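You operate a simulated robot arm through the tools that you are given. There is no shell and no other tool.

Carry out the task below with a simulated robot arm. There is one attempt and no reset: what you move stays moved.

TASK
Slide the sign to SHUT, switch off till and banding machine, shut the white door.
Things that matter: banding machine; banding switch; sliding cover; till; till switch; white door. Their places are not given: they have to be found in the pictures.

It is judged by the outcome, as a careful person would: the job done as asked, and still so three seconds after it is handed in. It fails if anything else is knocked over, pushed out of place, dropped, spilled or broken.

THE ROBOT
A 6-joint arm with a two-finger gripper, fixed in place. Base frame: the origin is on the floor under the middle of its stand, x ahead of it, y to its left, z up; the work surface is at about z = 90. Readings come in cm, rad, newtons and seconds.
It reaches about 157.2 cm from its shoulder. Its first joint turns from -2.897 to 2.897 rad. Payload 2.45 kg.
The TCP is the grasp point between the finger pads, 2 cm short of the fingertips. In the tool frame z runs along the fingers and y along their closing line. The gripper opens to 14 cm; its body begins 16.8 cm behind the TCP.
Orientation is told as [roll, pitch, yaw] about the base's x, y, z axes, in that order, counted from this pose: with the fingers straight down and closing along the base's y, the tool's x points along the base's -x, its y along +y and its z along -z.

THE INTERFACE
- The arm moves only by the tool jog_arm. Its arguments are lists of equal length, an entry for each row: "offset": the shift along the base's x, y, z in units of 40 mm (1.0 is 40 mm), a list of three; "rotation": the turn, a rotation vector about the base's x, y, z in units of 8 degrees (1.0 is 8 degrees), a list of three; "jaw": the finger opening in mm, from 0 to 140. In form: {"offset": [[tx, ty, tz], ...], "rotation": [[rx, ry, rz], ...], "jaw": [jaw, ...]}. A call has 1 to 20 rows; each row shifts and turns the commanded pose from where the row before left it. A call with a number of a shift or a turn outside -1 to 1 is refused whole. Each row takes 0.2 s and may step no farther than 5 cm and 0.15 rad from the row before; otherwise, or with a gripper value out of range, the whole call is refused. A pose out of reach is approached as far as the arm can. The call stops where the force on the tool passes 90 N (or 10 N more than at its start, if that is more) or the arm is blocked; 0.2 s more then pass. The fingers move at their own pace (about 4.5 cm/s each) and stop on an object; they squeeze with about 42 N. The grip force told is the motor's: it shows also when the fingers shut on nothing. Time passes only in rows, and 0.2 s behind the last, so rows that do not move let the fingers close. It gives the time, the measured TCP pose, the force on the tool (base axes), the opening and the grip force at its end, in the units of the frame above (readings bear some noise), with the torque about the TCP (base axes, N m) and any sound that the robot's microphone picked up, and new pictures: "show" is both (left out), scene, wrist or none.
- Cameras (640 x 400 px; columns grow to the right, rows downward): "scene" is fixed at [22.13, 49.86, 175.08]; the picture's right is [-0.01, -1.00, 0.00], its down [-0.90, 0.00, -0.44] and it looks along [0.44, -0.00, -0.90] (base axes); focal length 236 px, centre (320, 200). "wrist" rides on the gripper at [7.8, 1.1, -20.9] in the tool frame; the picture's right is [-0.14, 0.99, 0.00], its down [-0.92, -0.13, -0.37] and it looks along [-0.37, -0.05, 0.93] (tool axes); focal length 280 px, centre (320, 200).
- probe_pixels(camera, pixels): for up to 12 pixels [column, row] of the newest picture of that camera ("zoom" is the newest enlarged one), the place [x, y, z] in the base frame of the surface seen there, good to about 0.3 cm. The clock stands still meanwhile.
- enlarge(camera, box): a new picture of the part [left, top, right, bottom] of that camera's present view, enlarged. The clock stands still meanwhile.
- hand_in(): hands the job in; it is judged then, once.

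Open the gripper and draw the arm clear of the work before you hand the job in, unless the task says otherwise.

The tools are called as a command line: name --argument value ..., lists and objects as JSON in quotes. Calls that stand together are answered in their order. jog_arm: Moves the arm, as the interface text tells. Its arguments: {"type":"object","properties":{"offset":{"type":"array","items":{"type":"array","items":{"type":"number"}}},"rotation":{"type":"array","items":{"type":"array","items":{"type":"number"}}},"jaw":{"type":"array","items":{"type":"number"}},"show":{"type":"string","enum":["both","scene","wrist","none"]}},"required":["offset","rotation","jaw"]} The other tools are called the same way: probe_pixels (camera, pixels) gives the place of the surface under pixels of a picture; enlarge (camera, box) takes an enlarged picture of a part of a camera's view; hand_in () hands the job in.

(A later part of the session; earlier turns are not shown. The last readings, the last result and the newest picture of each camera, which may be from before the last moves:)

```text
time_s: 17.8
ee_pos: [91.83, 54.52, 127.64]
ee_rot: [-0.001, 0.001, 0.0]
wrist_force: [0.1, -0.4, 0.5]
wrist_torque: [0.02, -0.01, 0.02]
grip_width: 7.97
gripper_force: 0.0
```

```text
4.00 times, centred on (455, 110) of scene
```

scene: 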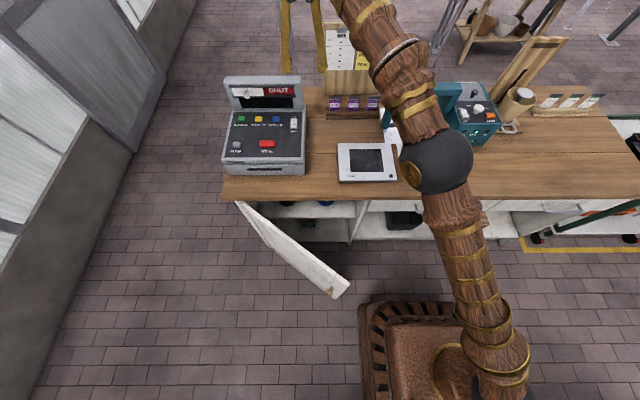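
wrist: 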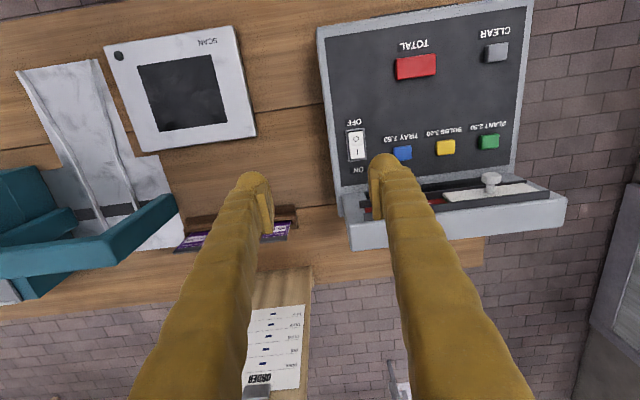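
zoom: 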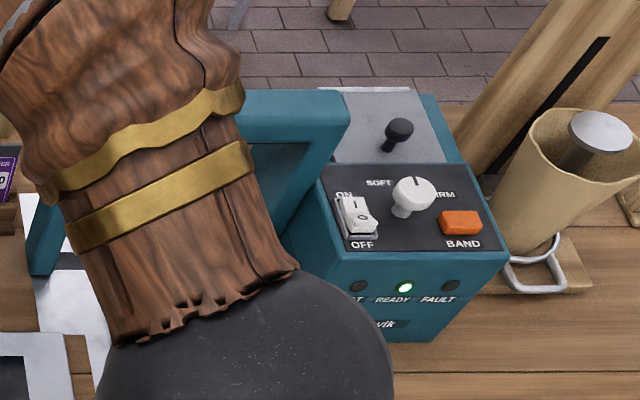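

Till is off, scanner dark too. Now I probe obstacles around the banding switch: arch, dial, jar, from the newest zoom.

probe_pixels --camera "zoom" --pixels '[[330, 110], [260, 110], [290, 150], [300, 200], [285, 235], [335, 130], [412, 185], [435, 195], [395, 195], [400, 128], [575, 125], [540, 110]]'

probe_pixels --camera "zoom" --pixels '[[345, 205], [353, 215], [360, 222], [365, 232], [345, 225], [378, 228], [500, 180], [600, 110], [490, 160], [520, 60], [350, 300], [560, 250]]'

enlarge --camera "scene" --box '[440, 90, 520, 145]'

```text
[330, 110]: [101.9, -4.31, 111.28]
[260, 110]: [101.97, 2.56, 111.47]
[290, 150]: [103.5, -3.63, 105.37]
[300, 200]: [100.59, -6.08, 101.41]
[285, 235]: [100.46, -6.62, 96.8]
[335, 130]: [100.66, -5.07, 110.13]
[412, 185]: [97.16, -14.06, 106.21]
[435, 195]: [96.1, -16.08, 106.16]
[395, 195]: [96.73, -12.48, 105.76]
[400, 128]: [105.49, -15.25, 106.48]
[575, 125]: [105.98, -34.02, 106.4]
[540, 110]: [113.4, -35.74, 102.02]
```

```text
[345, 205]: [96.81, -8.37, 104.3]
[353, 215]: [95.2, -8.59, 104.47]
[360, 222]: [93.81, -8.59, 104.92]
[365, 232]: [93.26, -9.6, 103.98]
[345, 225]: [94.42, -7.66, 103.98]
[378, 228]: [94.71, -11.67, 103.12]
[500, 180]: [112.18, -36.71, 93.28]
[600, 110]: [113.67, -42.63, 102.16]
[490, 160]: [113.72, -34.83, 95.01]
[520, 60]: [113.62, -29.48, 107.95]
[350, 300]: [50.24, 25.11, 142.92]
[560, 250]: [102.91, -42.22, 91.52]
```

```text
7.27 times, centred on (480, 118) of scene
```

zoom: 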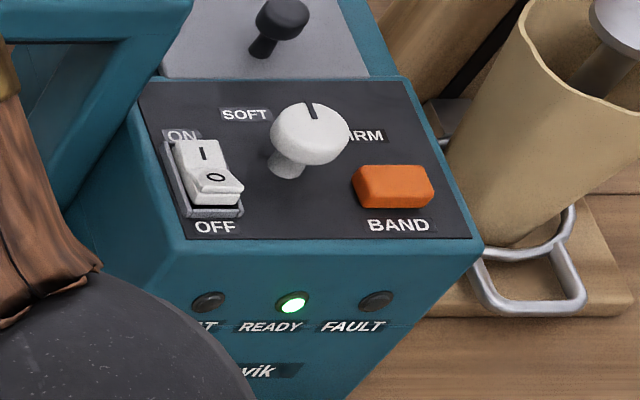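

The arch stays at x≥100, so in front of it is free space; I'll press with the right finger. I probe the band rocker's O half precisely.

probe_pixels --camera "zoom" --pixels '[[203, 155], [208, 165], [213, 175], [216, 185], [220, 195], [195, 190], [240, 185], [215, 203], [220, 212], [180, 150], [225, 150], [283, 165]]'

```text
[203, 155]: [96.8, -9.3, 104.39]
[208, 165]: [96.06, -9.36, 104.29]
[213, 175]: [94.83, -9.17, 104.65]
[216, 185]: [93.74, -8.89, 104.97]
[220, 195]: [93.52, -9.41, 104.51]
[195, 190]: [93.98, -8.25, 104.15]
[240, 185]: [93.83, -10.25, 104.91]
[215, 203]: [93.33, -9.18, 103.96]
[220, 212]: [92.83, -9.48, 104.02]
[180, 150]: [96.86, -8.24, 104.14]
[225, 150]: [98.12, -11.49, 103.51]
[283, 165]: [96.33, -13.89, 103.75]
```

The O half's raised edge is at (93.7, -9.2, 105). Before moving across I check the order board's position and height.

probe_pixels --camera "scene" --pixels '[[340, 90], [350, 85], [335, 40], [340, 28], [540, 45], [515, 75]]'

```text
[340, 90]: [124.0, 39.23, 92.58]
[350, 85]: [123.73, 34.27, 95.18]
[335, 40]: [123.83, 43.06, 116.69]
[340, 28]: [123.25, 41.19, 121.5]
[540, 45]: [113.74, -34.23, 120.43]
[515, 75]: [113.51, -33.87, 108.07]
```

The board is at x≈124, well clear. I traverse at z≈127.6 to above the banding switch, jaw 60 mm.

jog_arm --offset '[[0.034, -0.9235, 0], [0.034, -0.9235, 0], [0.034, -0.9235, 0], [0.034, -0.9235, 0], [0.034, -0.9235, 0], [0.034, -0.9235, 0], [0.034, -0.9235, 0], [0.034, -0.9235, 0], [0.034, -0.9235, 0], [0.034, -0.9235, 0], [0.034, -0.9235, 0], [0.034, -0.9235, 0], [0.034, -0.9235, 0], [0.034, -0.9235, 0], [0.034, -0.9235, 0], [0.034, -0.9235, 0]]' --rotation '[[0, 0, 0], [0, 0, 0], [0, 0, 0], [0, 0, 0], [0, 0, 0], [0, 0, 0], [0, 0, 0], [0, 0, 0], [0, 0, 0], [0, 0, 0], [0, 0, 0], [0, 0, 0], [0, 0, 0], [0, 0, 0], [0, 0, 0], [0, 0, 0]]' --jaw '[60, 60, 60, 60, 60, 60, 60, 60, 60, 60, 60, 60, 60, 60, 60, 60]'

enlarge --camera "wrist" --box '[160, 80, 400, 230]'

enlarge --camera "scene" --box '[420, 60, 540, 150]'

```text
time_s: 21.2
ee_pos: [94.1, -4.53, 127.66]
ee_rot: [0.0, 0.0, 0.0]
wrist_force: [0.2, 0.1, 0.0]
wrist_torque: [0.01, 0.01, -0.03]
grip_width: 6.01
gripper_force: 0.0
```

scene: 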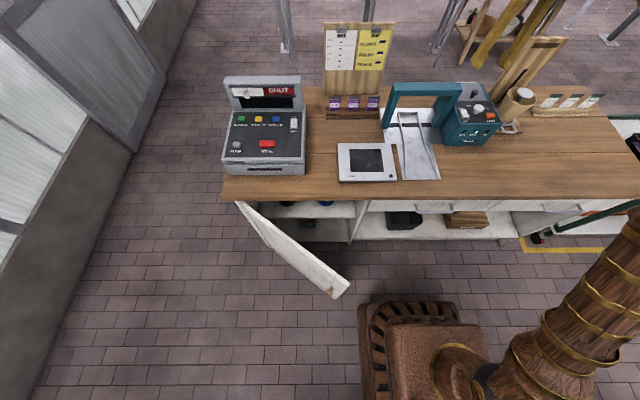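
wrist: 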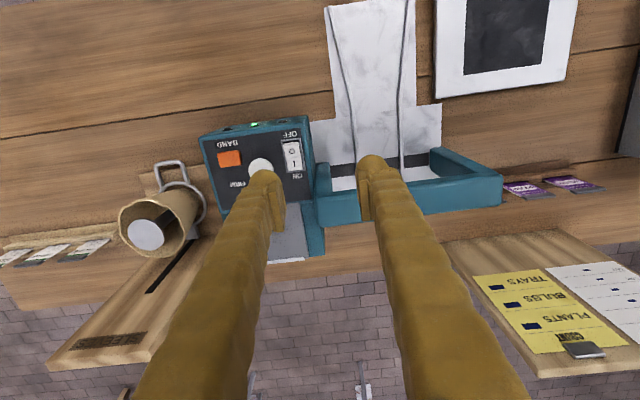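

```text
2.67 times, centred on (280, 155) of wrist
```

zoom: 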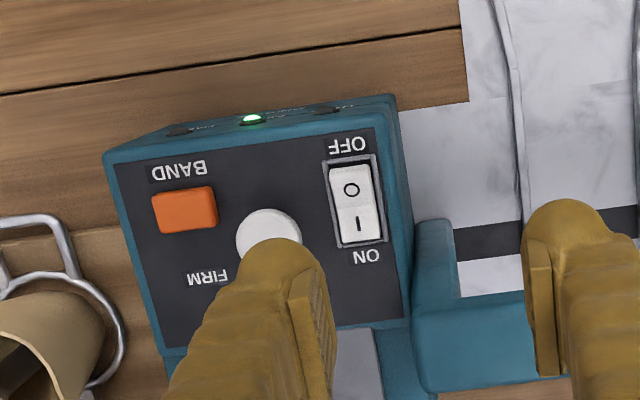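

```text
4.44 times, centred on (480, 105) of scene
```

zoom: 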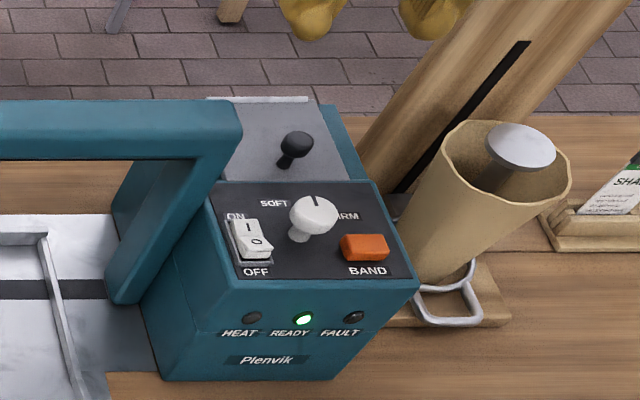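

I check the arch leg and its base, since the left finger will descend near it at y≈0.

probe_pixels --camera "zoom" --pixels '[[125, 295], [125, 280], [150, 240], [180, 200], [210, 160], [225, 120], [150, 115], [110, 290], [150, 270], [60, 240], [130, 170], [245, 240]]'

probe_pixels --camera "wrist" --pixels '[[325, 165], [322, 190], [345, 205], [265, 172], [275, 190], [370, 157], [293, 150], [291, 143], [294, 160], [260, 165], [440, 155], [490, 185]]'

```text
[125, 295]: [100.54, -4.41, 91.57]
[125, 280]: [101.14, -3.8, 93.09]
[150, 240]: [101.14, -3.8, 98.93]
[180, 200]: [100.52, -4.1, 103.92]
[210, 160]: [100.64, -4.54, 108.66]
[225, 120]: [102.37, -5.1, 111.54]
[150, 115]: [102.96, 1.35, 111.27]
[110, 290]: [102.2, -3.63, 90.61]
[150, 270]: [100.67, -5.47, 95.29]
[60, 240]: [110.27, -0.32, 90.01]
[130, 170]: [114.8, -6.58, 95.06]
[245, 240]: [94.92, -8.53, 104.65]
```

```text
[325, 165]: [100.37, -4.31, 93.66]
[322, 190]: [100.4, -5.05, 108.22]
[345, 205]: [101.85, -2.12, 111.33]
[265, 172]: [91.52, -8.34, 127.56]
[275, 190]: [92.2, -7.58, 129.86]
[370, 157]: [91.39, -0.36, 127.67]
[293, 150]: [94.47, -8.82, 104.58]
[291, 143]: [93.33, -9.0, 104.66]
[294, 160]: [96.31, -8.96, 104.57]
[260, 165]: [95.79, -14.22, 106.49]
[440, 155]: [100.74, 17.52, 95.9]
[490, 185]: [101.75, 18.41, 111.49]
```

The arch is vertical at x≥100.4, clear of the fingers (x≤96.5). I descend to about 1.5 cm above the band switch.

jog_arm --offset '[[0, 0, -0.95], [0, 0, -0.95], [0, 0, -0.95], [0, 0, -0.95], [0, 0, -0.95]]' --rotation '[[0, 0, 0], [0, 0, 0], [0, 0, 0], [0, 0, 0], [0, 0, 0]]' --jaw '[60, 60, 60, 60, 60]'

enlarge --camera "scene" --box '[430, 80, 510, 140]'

enlarge --camera "wrist" --box '[200, 100, 360, 220]'

```text
time_s: 22.4
ee_pos: [93.8, -4.65, 108.61]
ee_rot: [-0.002, 0.002, 0.0]
wrist_force: [-0.1, 0.1, -0.7]
wrist_torque: [0.0, -0.01, 0.0]
grip_width: 6.0
gripper_force: 0.0
```

scene: 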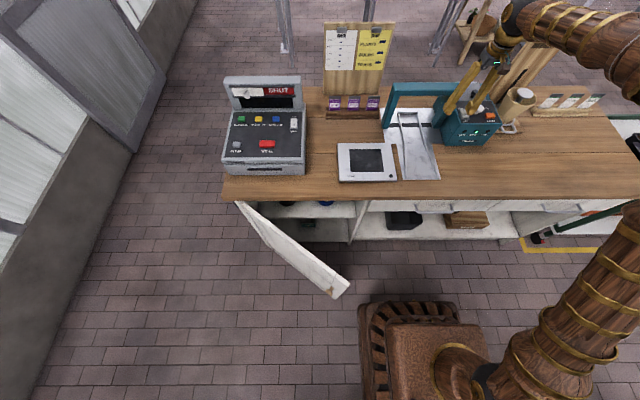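
wrist: 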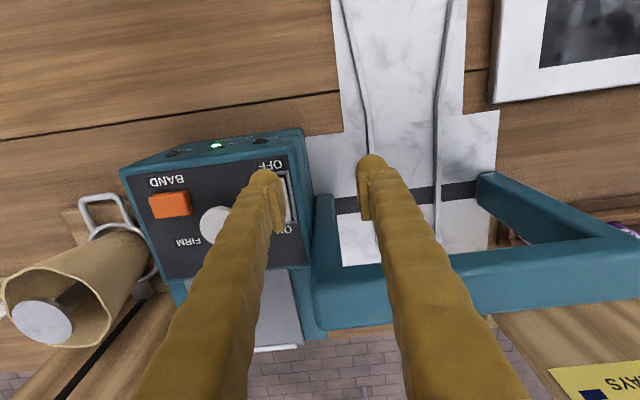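

```text
6.67 times, centred on (470, 110) of scene
```

zoom: 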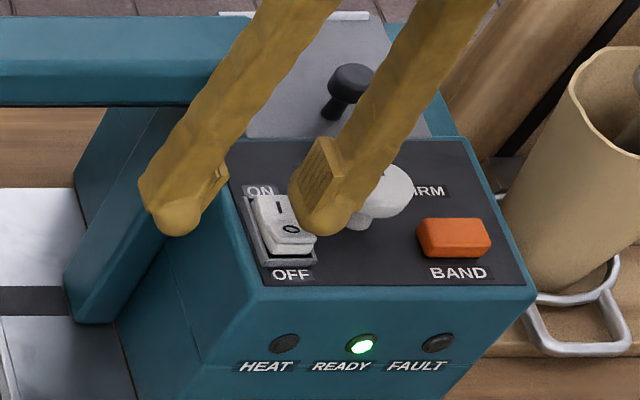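

```text
3.33 times, centred on (280, 160) of wrist
```

zoom: 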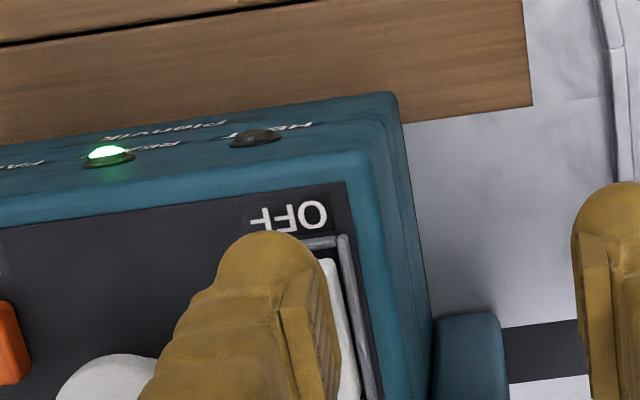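

Computed from the picture, the right fingertip is at about (93.8, -9.2, 106.6), right above the O half. I lower to near contact with a slight +y correction.

jog_arm --offset '[[0, 0.03, -0.1], [0, 0, -0.1], [0, 0, -0.1], [0, 0, -0.1]]' --rotation '[[0, 0, 0], [0, 0, 0], [0, 0, 0], [0, 0, 0]]' --jaw '[60, 60, 60, 60]'

enlarge --camera "scene" --box '[430, 80, 510, 140]'

enlarge --camera "wrist" --box '[200, 100, 360, 220]'

```text
time_s: 23.4
ee_pos: [93.95, -4.44, 107.03]
ee_rot: [0.0, 0.001, 0.001]
wrist_force: [-0.2, -0.6, 0.2]
wrist_torque: [0.03, -0.02, -0.01]
grip_width: 6.03
gripper_force: 0.0
```

scene: 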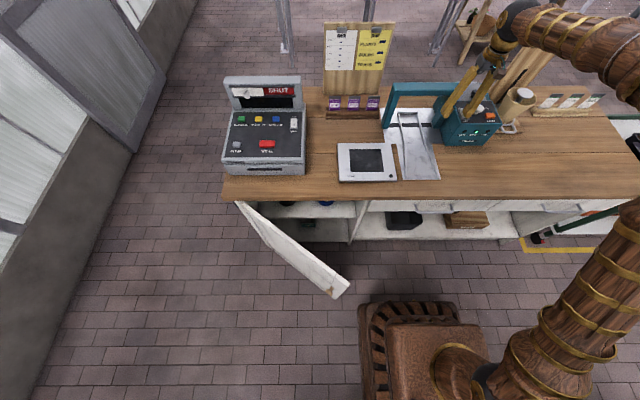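
wrist: 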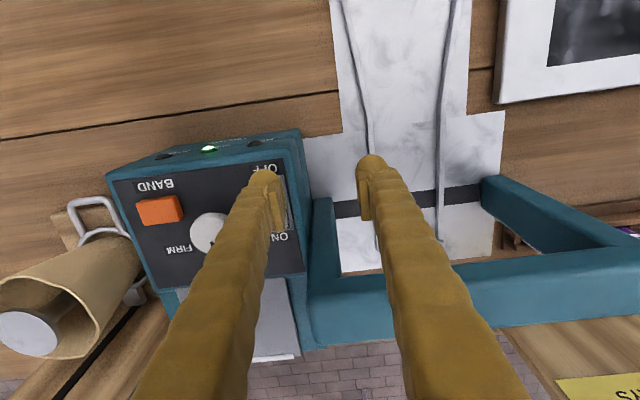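

```text
6.67 times, centred on (470, 110) of scene
```

zoom: 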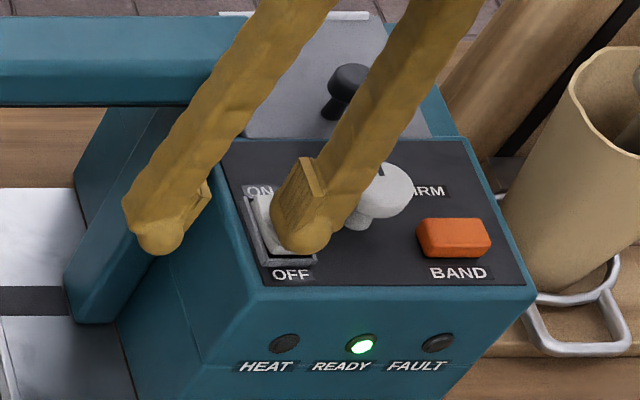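

```text
3.33 times, centred on (280, 160) of wrist
```

zoom: 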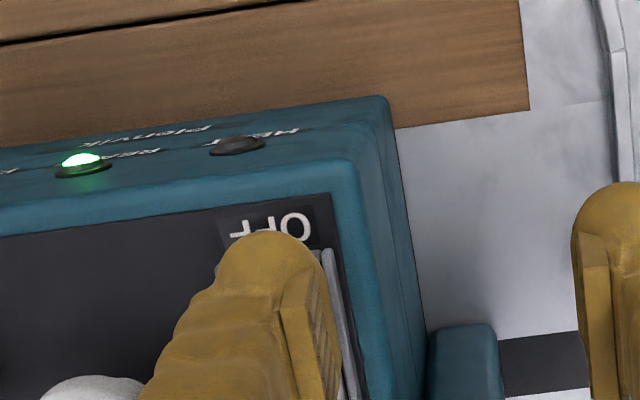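

The fingertip sits over the band switch's O half at scene zoom (303,235). I press down in 0.2 cm steps and watch the READY light.

jog_arm --offset '[[0, 0, -0.05], [0, 0, -0.05], [0, 0, -0.05]]' --rotation '[[0, 0, 0], [0, 0, 0], [0, 0, 0]]' --jaw '[60, 60, 60]' --show "none"

enlarge --camera "scene" --box '[430, 80, 510, 140]'

```text
time_s: 24.2
ee_pos: [93.95, -4.38, 106.4]
ee_rot: [-0.002, 0.002, 0.0]
wrist_force: [-0.9, 0.3, 0.6]
wrist_torque: [0.03, -0.03, -0.02]
grip_width: 6.0
gripper_force: 0.0
```

```text
6.67 times, centred on (470, 110) of scene
```

zoom: 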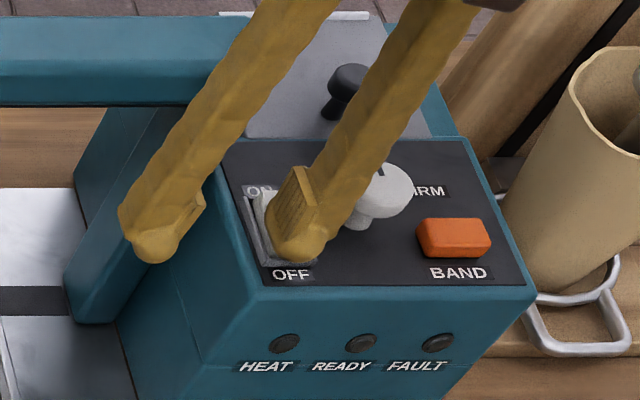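

The READY light is out: the banding machine is off. I raise straight up and check.

jog_arm --offset '[[0, 0, 0.3], [0, 0, 0.8], [0, 0, 1], [0, 0, 1], [0, 0, 1], [0, 0, 1], [0, 0, 1]]' --rotation '[[0, 0, 0], [0, 0, 0], [0, 0, 0], [0, 0, 0], [0, 0, 0], [0, 0, 0], [0, 0, 0]]' --jaw '[60, 60, 60, 60, 60, 60, 60]'

enlarge --camera "scene" --box '[430, 80, 510, 140]'

enlarge --camera "scene" --box '[220, 70, 400, 190]'

```text
time_s: 25.8
ee_pos: [94.07, -4.57, 130.64]
ee_rot: [0.0, 0.001, 0.0]
wrist_force: [0.2, -0.3, 0.0]
wrist_torque: [0.0, 0.0, 0.04]
grip_width: 6.01
gripper_force: 0.1
```

scene: 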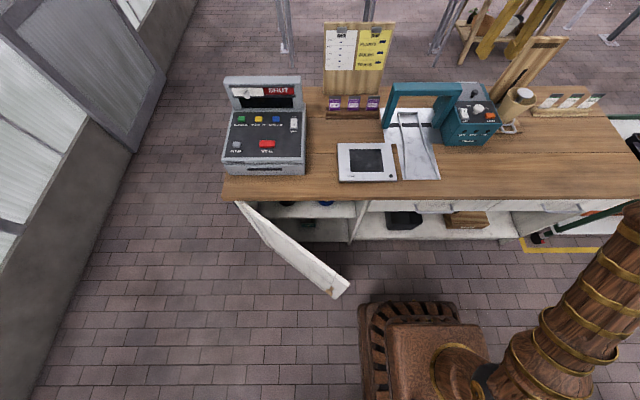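
wrist: 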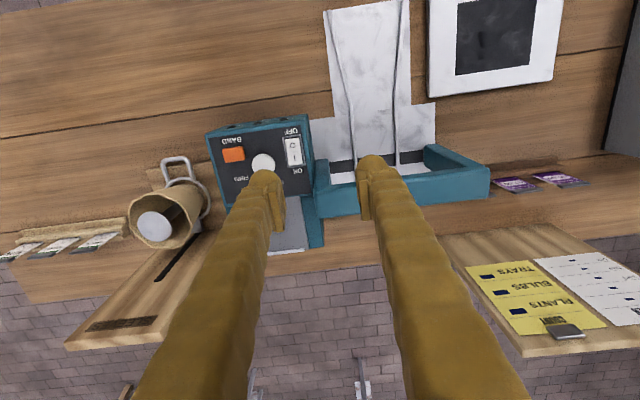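

```text
6.67 times, centred on (470, 110) of scene
```

zoom: 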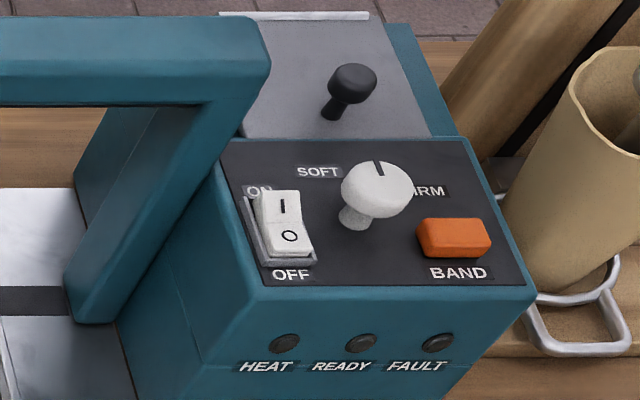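

```text
3.33 times, centred on (310, 130) of scene
```

zoom: 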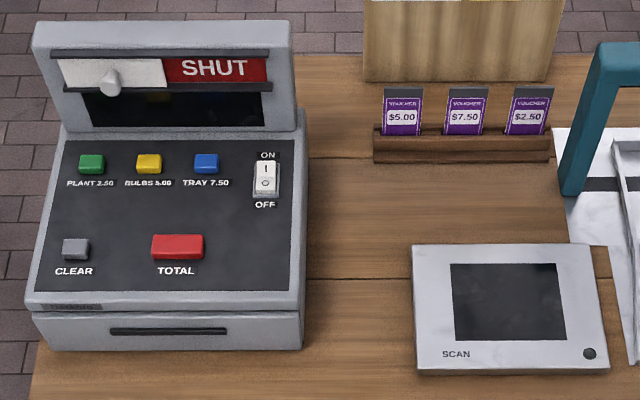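

Both machines are off and nothing else was disturbed. Now the door: I probe the robot's pedestal area and the door's line to plan a clear path to its outer (+y) side.

probe_pixels --camera "scene" --pixels '[[365, 310], [410, 310], [450, 310], [395, 330], [420, 350], [460, 380], [400, 380], [365, 390], [340, 370], [450, 350], [550, 300], [500, 370]]'

probe_pixels --camera "scene" --pixels '[[242, 210], [255, 230], [270, 245], [285, 255], [300, 268], [315, 278], [240, 207], [238, 202], [248, 206], [345, 290], [340, 293], [310, 265]]'

```text
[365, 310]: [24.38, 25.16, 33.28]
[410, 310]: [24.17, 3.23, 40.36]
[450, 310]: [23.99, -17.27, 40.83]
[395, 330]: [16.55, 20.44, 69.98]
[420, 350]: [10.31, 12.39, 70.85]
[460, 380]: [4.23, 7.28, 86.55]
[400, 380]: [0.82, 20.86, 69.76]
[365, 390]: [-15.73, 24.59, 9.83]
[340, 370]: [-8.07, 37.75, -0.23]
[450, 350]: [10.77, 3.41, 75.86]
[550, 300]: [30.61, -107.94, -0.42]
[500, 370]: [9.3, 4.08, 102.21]
```

```text
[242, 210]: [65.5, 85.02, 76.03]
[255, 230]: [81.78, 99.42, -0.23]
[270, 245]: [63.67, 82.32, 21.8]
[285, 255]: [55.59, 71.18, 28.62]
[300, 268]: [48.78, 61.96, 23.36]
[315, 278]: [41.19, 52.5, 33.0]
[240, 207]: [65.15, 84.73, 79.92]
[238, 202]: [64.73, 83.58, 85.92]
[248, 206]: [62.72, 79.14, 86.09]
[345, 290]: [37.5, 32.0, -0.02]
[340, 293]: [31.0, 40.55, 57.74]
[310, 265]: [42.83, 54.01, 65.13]
```

Hinge at about (65.3, 84.8), free end at (31, 40.6); pedestal is well below. I retract from the counter, close the jaws and tilt the fingers 45° forward.

jog_arm --offset '[[-0.9, 0.3, 0], [-0.9, 0.3, 0], [-0.9, 0.3, 0], [-0.9, 0.3, 0], [-0.9, 0.3, 0], [-0.9, 0.5, 0], [-0.9, 0.5, 0], [-0.9, 0.5, 0], [-0.9, 0.5, 0], [-0.9, 0.5, 0]]' --rotation '[[0, -0.5625, 0], [0, -0.5625, 0], [0, -0.5625, 0], [0, -0.5625, 0], [0, -0.5625, 0], [0, -0.5625, 0], [0, -0.5625, 0], [0, -0.5625, 0], [0, -0.5625, 0], [0, -0.5625, 0]]' --jaw '[60, 40, 20, 0, 0, 0, 0, 0, 0, 0]'

```text
time_s: 28.0
ee_pos: [57.93, 11.79, 130.85]
ee_rot: [0.001, -0.786, 0.0]
wrist_force: [-0.3, 0.2, -0.2]
wrist_torque: [0.01, 0.0, 0.0]
grip_width: 0.01
gripper_force: 28.9
```

scene: 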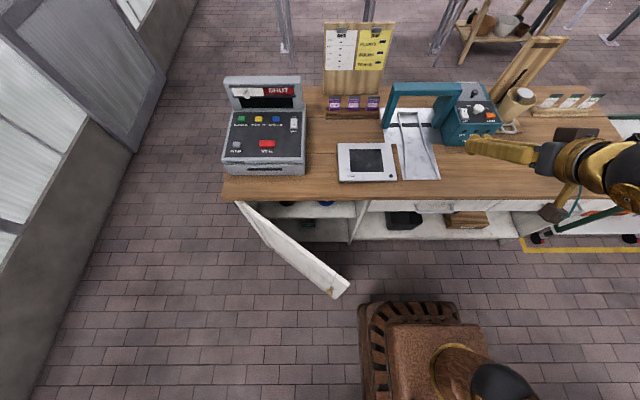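
wrist: 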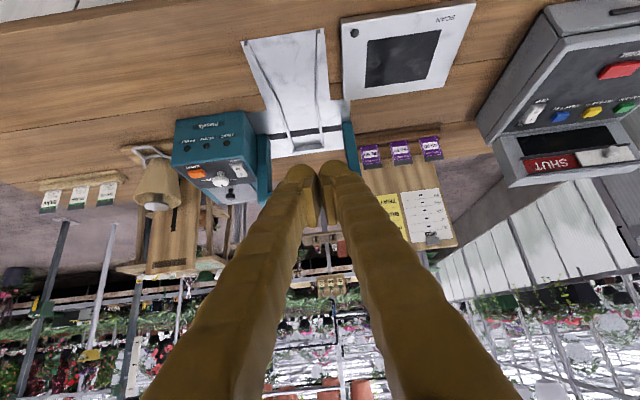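

All good. I swing over to the door's outer side, at height: toward (33, 62, 115), in two halves.

jog_arm --offset '[[-0.48, 0.965, -0.3], [-0.48, 0.965, -0.3], [-0.48, 0.965, -0.3], [-0.48, 0.965, -0.3], [-0.48, 0.965, -0.3], [-0.48, 0.965, -0.3], [-0.48, 0.965, -0.3]]' --rotation '[[0, 0, 0], [0, 0, 0], [0, 0, 0], [0, 0, 0], [0, 0, 0], [0, 0, 0], [0, 0, 0]]' --jaw '[0, 0, 0, 0, 0, 0, 0]'

```text
time_s: 29.6
ee_pos: [44.34, 38.54, 122.51]
ee_rot: [0.004, -0.785, -0.004]
wrist_force: [0.0, -1.2, 0.0]
wrist_torque: [0.0, 0.0, -0.01]
grip_width: 0.0
gripper_force: 29.4
```

scene: 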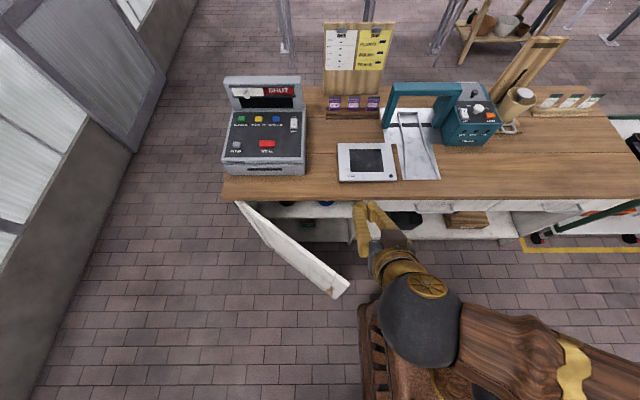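
wrist: 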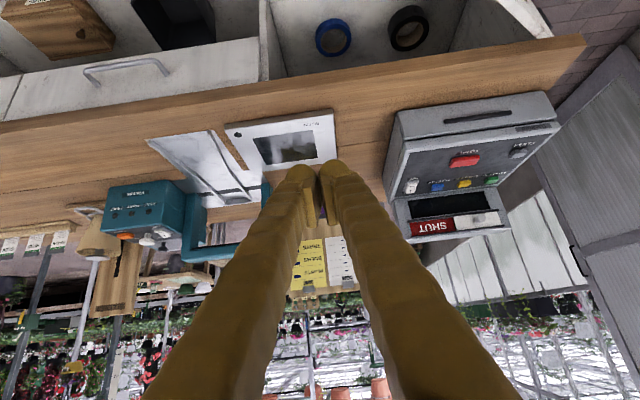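

The arm is folding fine. I continue the second half to (33, 62, 115).

jog_arm --offset '[[-0.46, 0.965, -0.3], [-0.46, 0.965, -0.3], [-0.46, 0.965, -0.3], [-0.46, 0.965, -0.3], [-0.46, 0.965, -0.3], [-0.46, 0.965, -0.3]]' --rotation '[[0, 0, 0], [0, 0, 0], [0, 0, 0], [0, 0, 0], [0, 0, 0], [0, 0, 0]]' --jaw '[0, 0, 0, 0, 0, 0]'

```text
time_s: 31.2
ee_pos: [33.15, 58.68, 122.86]
ee_rot: [0.173, -0.794, -0.122]
wrist_force: [0.4, 1.1, 0.0]
wrist_torque: [-0.02, 0.0, 0.03]
grip_width: 0.0
gripper_force: 29.5
stopped in row 6: the arm was blocked; the commanded pose is now the measured one
```

scene: 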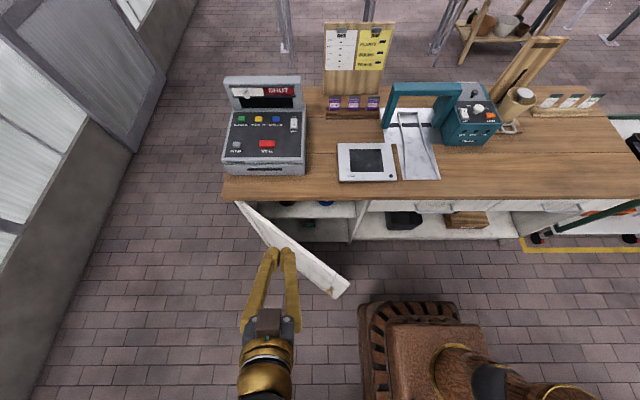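
wrist: 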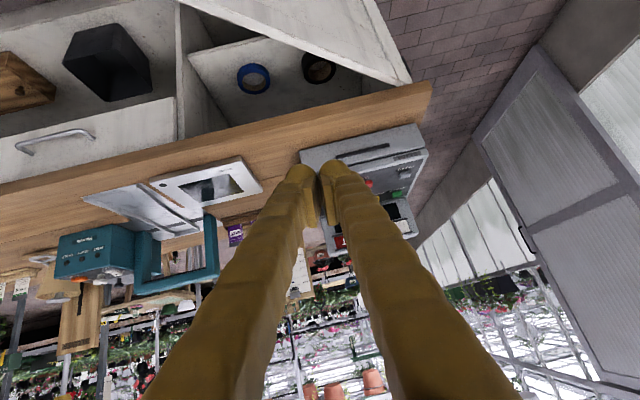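

The arm hit a joint limit with that tilt so close to the base (TCP at (33,58.7,122.9)). I go back to a vertical tool here, which is a more natural posture, before lowering.

jog_arm --offset '[[0.1, -0.1, 0], [0.1, -0.1, 0], [0.1, -0.1, 0], [0.1, -0.1, 0], [0, 0, 0], [0, 0, 0], [0, 0, 0], [0, 0, 0]]' --rotation '[[-0.1032, 0.7173, 0.0417], [-0.1032, 0.7173, 0.0417], [-0.1032, 0.7173, 0.0417], [-0.1032, 0.7173, 0.0417], [-0.1032, 0.7173, 0.0417], [-0.1032, 0.7173, 0.0417], [-0.1032, 0.7173, 0.0417], [-0.1032, 0.7173, 0.0417]]' --jaw '[0, 0, 0, 0, 0, 0, 0, 0]'

```text
time_s: 33.0
ee_pos: [34.8, 57.22, 122.65]
ee_rot: [-0.005, 0.002, 0.002]
wrist_force: [0.4, 0.0, 0.4]
wrist_torque: [0.02, 0.0, -0.03]
grip_width: 0.01
gripper_force: 29.1
```

scene: 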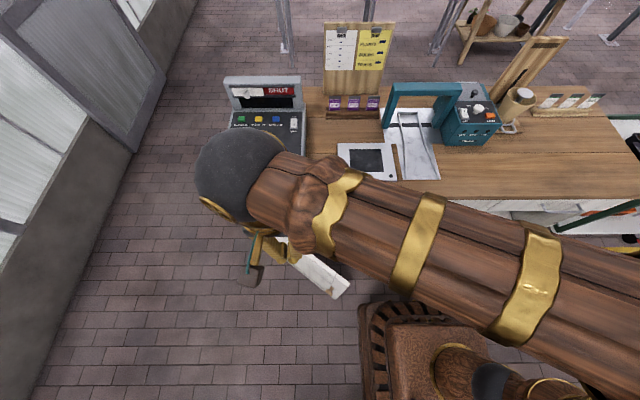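
wrist: 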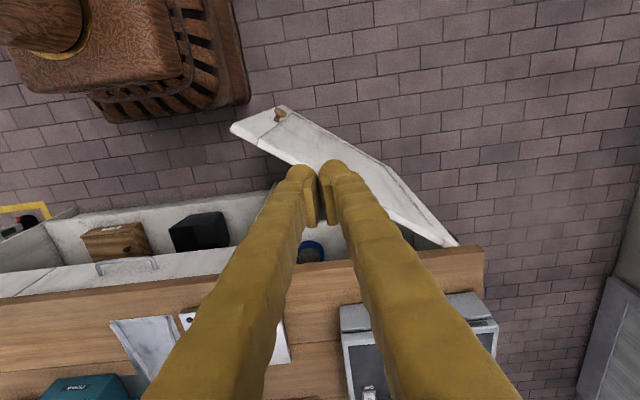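

Vertical posture works. The TCP is about 7 cm off the door's outer face; I shift out a bit more and descend on that side, first to z≈95.

jog_arm --offset '[[-0.5, 0.2, 0], [-0.2, 0.1, -0.95], [0, 0, -1], [0, 0, -1], [0, 0, -1], [0, 0, -1], [0, 0, -1], [0, 0, -1]]' --rotation '[[0, 0, 0], [0, 0, 0], [0, 0, 0], [0, 0, 0], [0, 0, 0], [0, 0, 0], [0, 0, 0], [0, 0, 0]]' --jaw '[0, 0, 0, 0, 0, 0, 0, 0]'

```text
time_s: 34.8
ee_pos: [31.99, 58.42, 94.86]
ee_rot: [-0.005, 0.002, 0.002]
wrist_force: [-0.6, 0.2, -0.6]
wrist_torque: [-0.02, 0.0, -0.01]
grip_width: 0.02
gripper_force: 29.3
```

scene: 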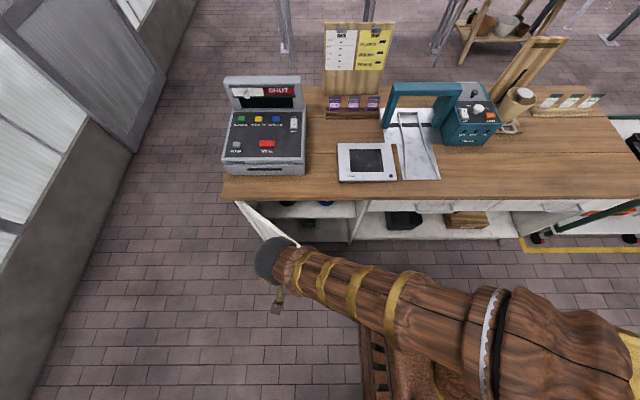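
wrist: 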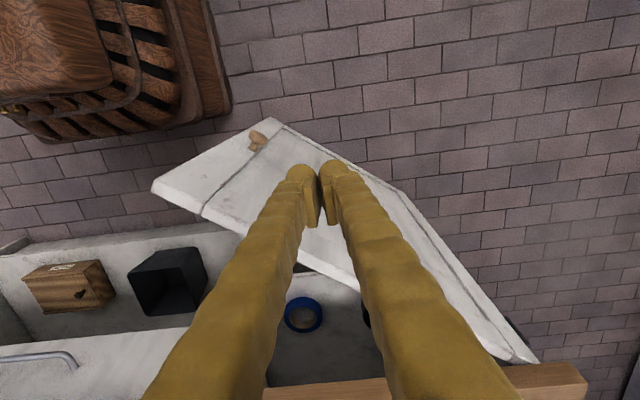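

Fingers are on the outer side above the door's level. I lower another 15 cm to z≈80, fingertips ~8 cm below the door's top edge.

jog_arm --offset '[[0, 0, -0.95], [0, 0, -0.95], [0, 0, -0.95], [0, 0, -0.95]]' --rotation '[[0, 0, 0], [0, 0, 0], [0, 0, 0], [0, 0, 0]]' --jaw '[0, 0, 0, 0]'

enlarge --camera "wrist" --box '[160, 80, 480, 280]'

```text
time_s: 35.8
ee_pos: [31.95, 58.54, 79.66]
ee_rot: [-0.004, 0.0, 0.001]
wrist_force: [-0.8, 0.3, -0.9]
wrist_torque: [-0.02, 0.0, 0.0]
grip_width: 0.01
gripper_force: 29.7
```

scene: 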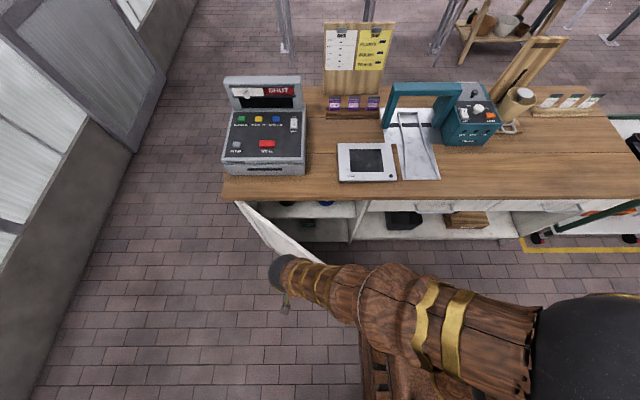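
wrist: 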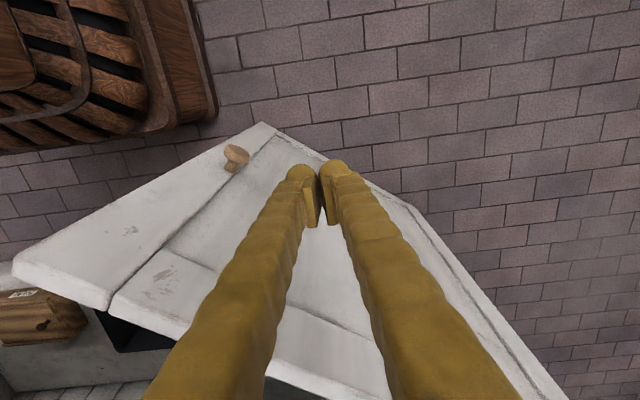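

```text
2.00 times, centred on (320, 180) of wrist
```

zoom: 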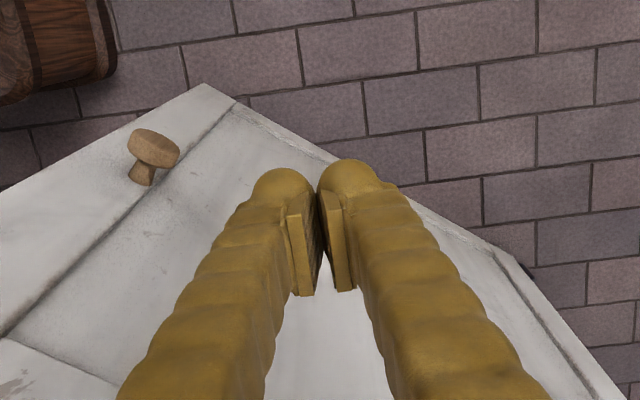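

The fingers are beside the door's outer face with ~6 cm clearance. I move in and push the door along its arc gently, to about (42, 50), then check.

jog_arm --offset '[[0.38, -1.0, 0], [0.375, -0.125, 0], [0.375, -0.125, 0], [0.4, -0.27, 0], [0.4, -0.27, 0], [0.4, -0.27, 0]]' --rotation '[[0, 0, 0], [0, 0, 0], [0, 0, 0], [0, 0, 0], [0, 0, 0], [0, 0, 0]]' --jaw '[0, 0, 0, 0, 0, 0]'

```text
time_s: 37.2
ee_pos: [41.24, 50.11, 79.68]
ee_rot: [-0.005, 0.003, 0.001]
wrist_force: [-0.6, -0.5, 0.0]
wrist_torque: [0.0, 0.01, 0.02]
grip_width: 0.0
gripper_force: 29.3
```

scene: 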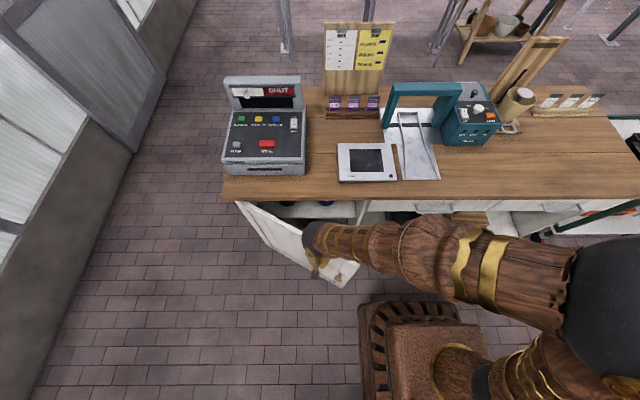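
wrist: 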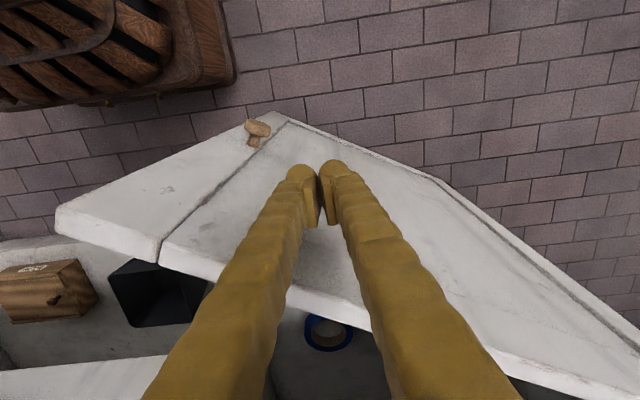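

The door is moving with near-zero force. I continue along the arc toward (52, 44.5).

jog_arm --offset '[[0.45, -0.27, 0], [0.45, -0.27, 0], [0.45, -0.25, 0], [0.45, -0.2, 0], [0.45, -0.2, 0], [0.45, -0.2, 0]]' --rotation '[[0, 0, 0], [0, 0, 0], [0, 0, 0], [0, 0, 0], [0, 0, 0], [0, 0, 0]]' --jaw '[0, 0, 0, 0, 0, 0]'

enlarge --camera "scene" --box '[220, 180, 400, 290]'

```text
time_s: 38.6
ee_pos: [52.19, 44.62, 79.66]
ee_rot: [-0.006, 0.002, 0.003]
wrist_force: [0.3, -0.3, -0.2]
wrist_torque: [0.01, 0.03, -0.02]
grip_width: 0.0
gripper_force: 29.6
```

scene: 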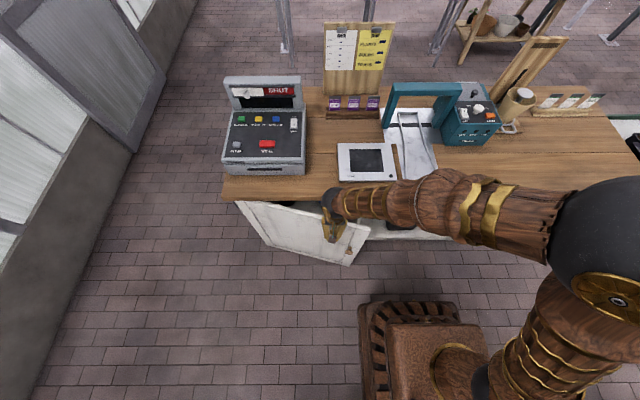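
wrist: 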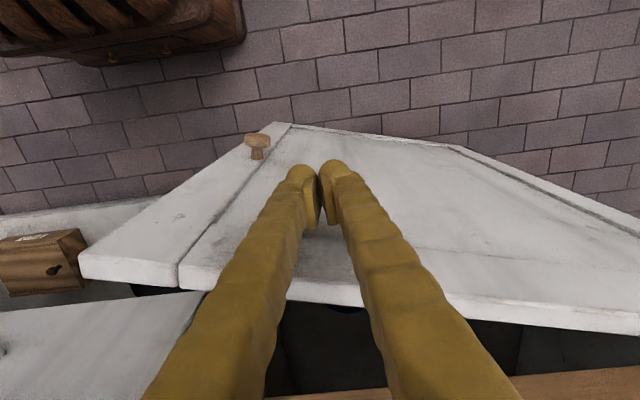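

```text
3.56 times, centred on (310, 235) of scene
```

zoom: 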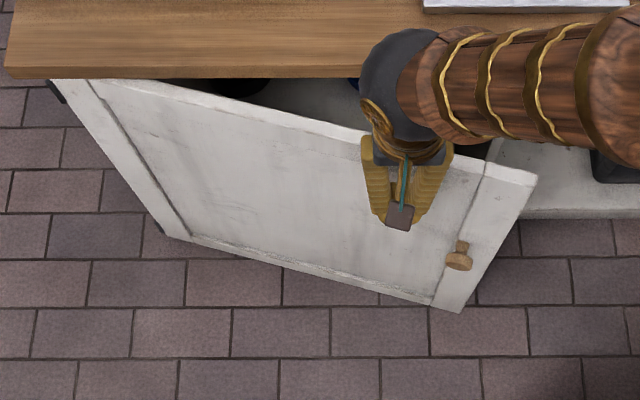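

The door is ~15° from closed. I probe its face and free edge to plan the final tilted push.

probe_pixels --camera "zoom" --pixels '[[80, 90], [200, 110], [300, 125], [350, 140], [460, 170], [520, 180], [150, 180], [300, 200], [480, 240], [460, 260], [500, 230], [470, 75]]'

```text
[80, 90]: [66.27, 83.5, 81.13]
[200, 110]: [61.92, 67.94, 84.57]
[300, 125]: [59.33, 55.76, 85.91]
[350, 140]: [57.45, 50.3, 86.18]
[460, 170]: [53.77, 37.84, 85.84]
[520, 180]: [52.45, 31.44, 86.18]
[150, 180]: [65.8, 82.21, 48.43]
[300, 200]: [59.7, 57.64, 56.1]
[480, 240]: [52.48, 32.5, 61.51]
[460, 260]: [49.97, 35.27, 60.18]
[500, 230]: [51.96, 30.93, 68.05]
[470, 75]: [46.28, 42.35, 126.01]
```

Hinge line at x≈66.4, free end at (52, 31). I back off 2.5 cm, tilt the fingers 36° forward so they can reach under the counter overhang, and shift toward the free edge.

jog_arm --offset '[[-0.65, 0, 0], [0, -0.27, 0], [0, -0.27, 0], [0, -0.27, 0], [0, -0.27, 0], [0, -0.27, 0], [0, -0.27, 0]]' --rotation '[[0, 0, 0], [0, -0.75, 0], [0, -0.75, 0], [0, -0.75, 0], [0, -0.75, 0], [0, -0.75, 0], [0, -0.75, 0]]' --jaw '[0, 0, 0, 0, 0, 0, 0]'

enlarge --camera "scene" --box '[240, 170, 440, 300]'

```text
time_s: 40.2
ee_pos: [49.59, 38.21, 79.69]
ee_rot: [-0.004, -0.629, 0.001]
wrist_force: [0.2, -0.2, 0.2]
wrist_torque: [-0.01, 0.01, -0.03]
grip_width: 0.02
gripper_force: 29.6
```

scene: 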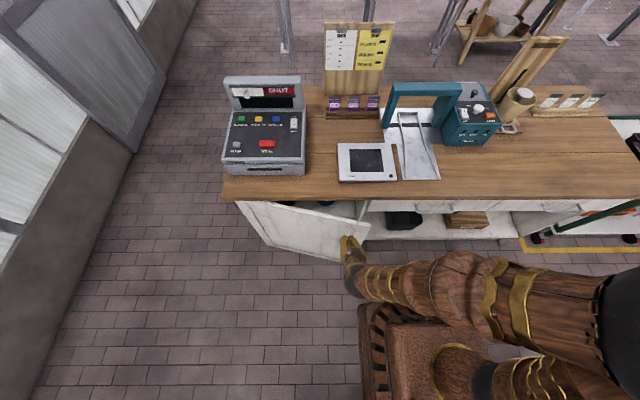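
wrist: 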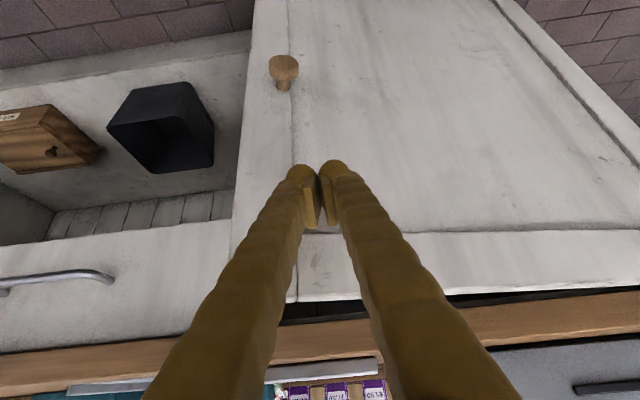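

```text
3.08 times, centred on (340, 235) of scene
```

zoom: 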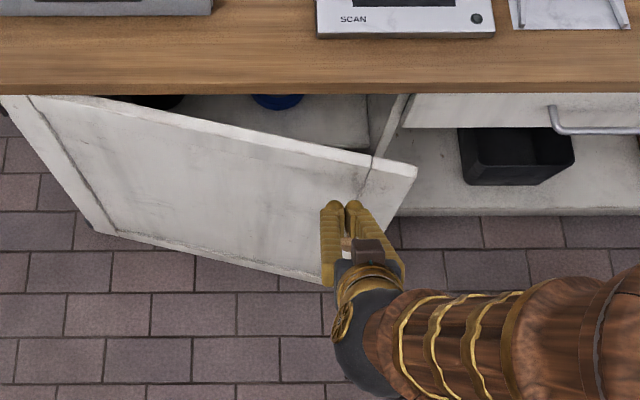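

The fingertips are in front of the door near its free edge. I push it toward the cabinet, stopping a bit short of fully closed.

jog_arm --offset '[[0.4, 0, 0], [0.4, 0, 0], [0.4, 0, 0], [0.4, 0, 0], [0.4, 0, 0], [0.4, 0, 0], [0.3, 0, 0]]' --rotation '[[0, 0, 0], [0, 0, 0], [0, 0, 0], [0, 0, 0], [0, 0, 0], [0, 0, 0], [0, 0, 0]]' --jaw '[0, 0, 0, 0, 0, 0, 0]'

enlarge --camera "scene" --box '[240, 170, 440, 300]'

```text
time_s: 41.8
ee_pos: [60.3, 38.21, 79.63]
ee_rot: [-0.004, -0.628, 0.001]
wrist_force: [-0.1, 0.2, -0.4]
wrist_torque: [-0.01, 0.0, -0.01]
grip_width: 0.0
gripper_force: 29.3
```

scene: 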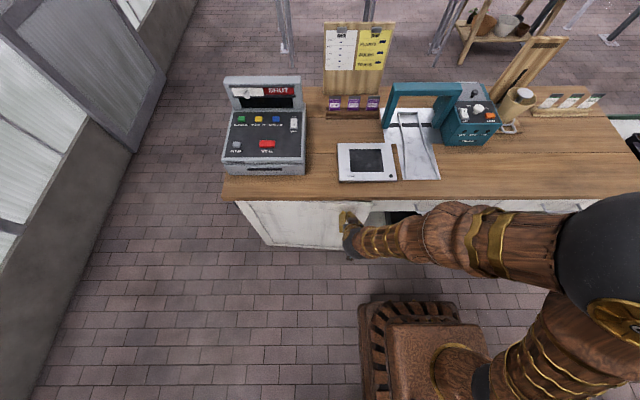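
wrist: 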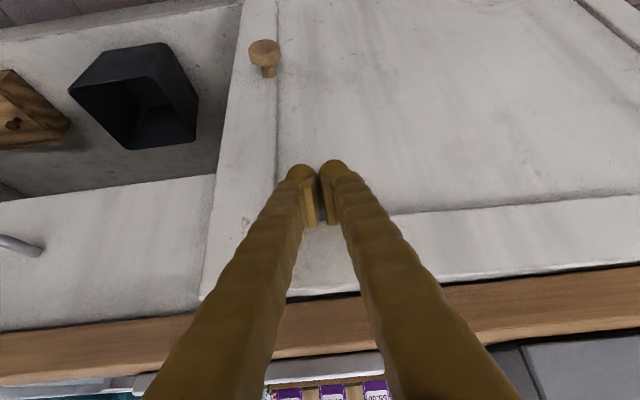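

```text
3.08 times, centred on (340, 235) of scene
```

zoom: 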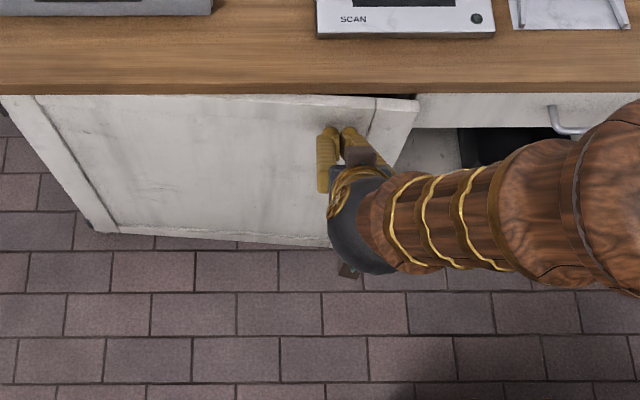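

Nearly closed. I finish the push in 0.6 cm steps, watching force.

jog_arm --offset '[[0.15, 0, 0], [0.15, 0, 0], [0.15, 0, 0], [0.15, 0, 0]]' --rotation '[[0, 0, 0], [0, 0, 0], [0, 0, 0], [0, 0, 0]]' --jaw '[0, 0, 0, 0]'

enlarge --camera "scene" --box '[240, 170, 440, 300]'

```text
time_s: 42.8
ee_pos: [62.72, 38.18, 79.67]
ee_rot: [-0.006, -0.627, 0.004]
wrist_force: [-0.3, 0.2, 0.5]
wrist_torque: [-0.05, 0.01, -0.01]
grip_width: 0.0
gripper_force: 29.4
```

scene: 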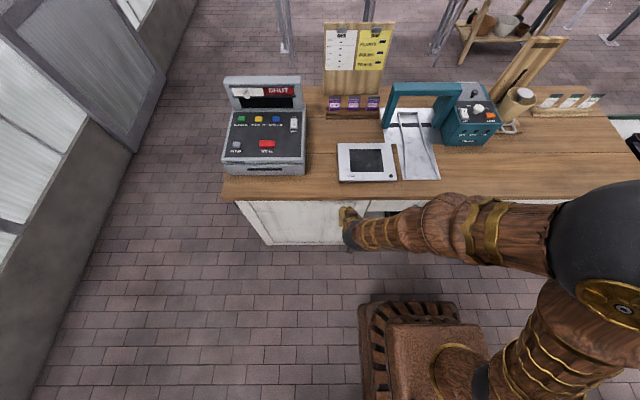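
wrist: 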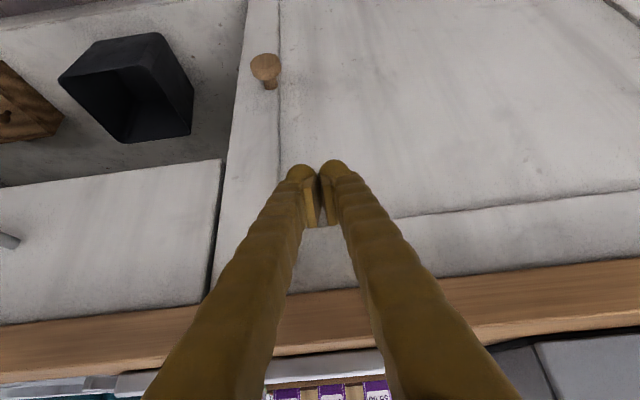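

```text
3.08 times, centred on (340, 235) of scene
```

zoom: 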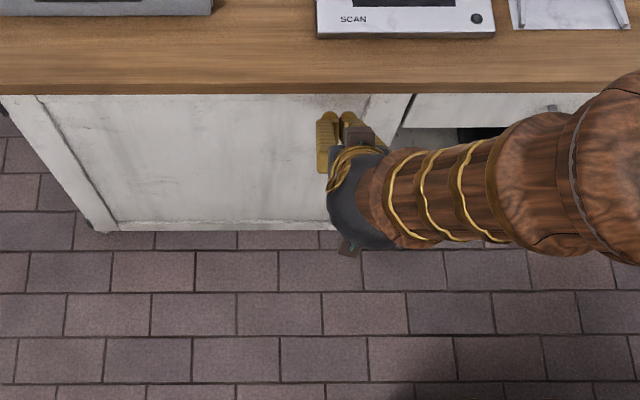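

No contact resistance yet. I probe the door face against the drawer front beside it to see the remaining gap.

probe_pixels --camera "wrist" --pixels '[[245, 200], [240, 240], [200, 220], [180, 260], [400, 150], [500, 150], [560, 100], [300, 250], [260, 30], [450, 250], [290, 180], [150, 290]]'

```text
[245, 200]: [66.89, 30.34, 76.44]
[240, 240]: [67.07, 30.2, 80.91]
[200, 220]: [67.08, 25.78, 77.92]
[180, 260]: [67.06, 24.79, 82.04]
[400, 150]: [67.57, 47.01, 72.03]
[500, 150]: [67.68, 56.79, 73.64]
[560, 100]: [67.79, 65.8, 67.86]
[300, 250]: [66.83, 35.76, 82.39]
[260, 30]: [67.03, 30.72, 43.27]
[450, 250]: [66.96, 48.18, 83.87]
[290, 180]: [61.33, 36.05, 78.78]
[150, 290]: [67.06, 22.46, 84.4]
```

The door face reads x≈67.0, flush with the drawer fronts at 67.07. I push gently a little further until contact to make sure it's fully seated.

jog_arm --offset '[[0.1, 0, 0], [0.1, 0, 0]]' --rotation '[[0, 0, 0], [0, 0, 0]]' --jaw '[0, 0]' --show "wrist"

```text
time_s: 43.4
ee_pos: [63.41, 38.15, 79.74]
ee_rot: [-0.007, -0.624, 0.003]
wrist_force: [-0.8, 0.9, -0.2]
wrist_torque: [-0.01, -0.01, 0.0]
grip_width: 0.0
gripper_force: 29.1
```

wrist: 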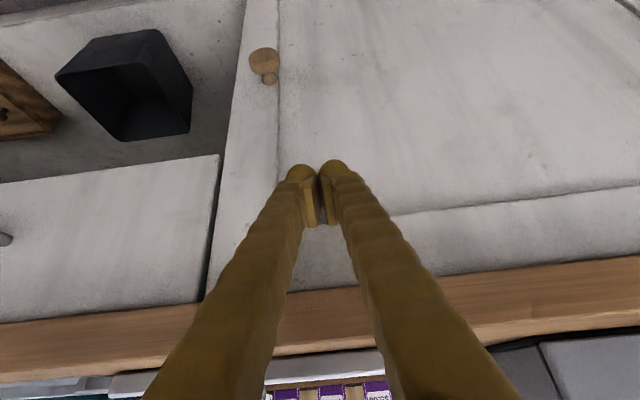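

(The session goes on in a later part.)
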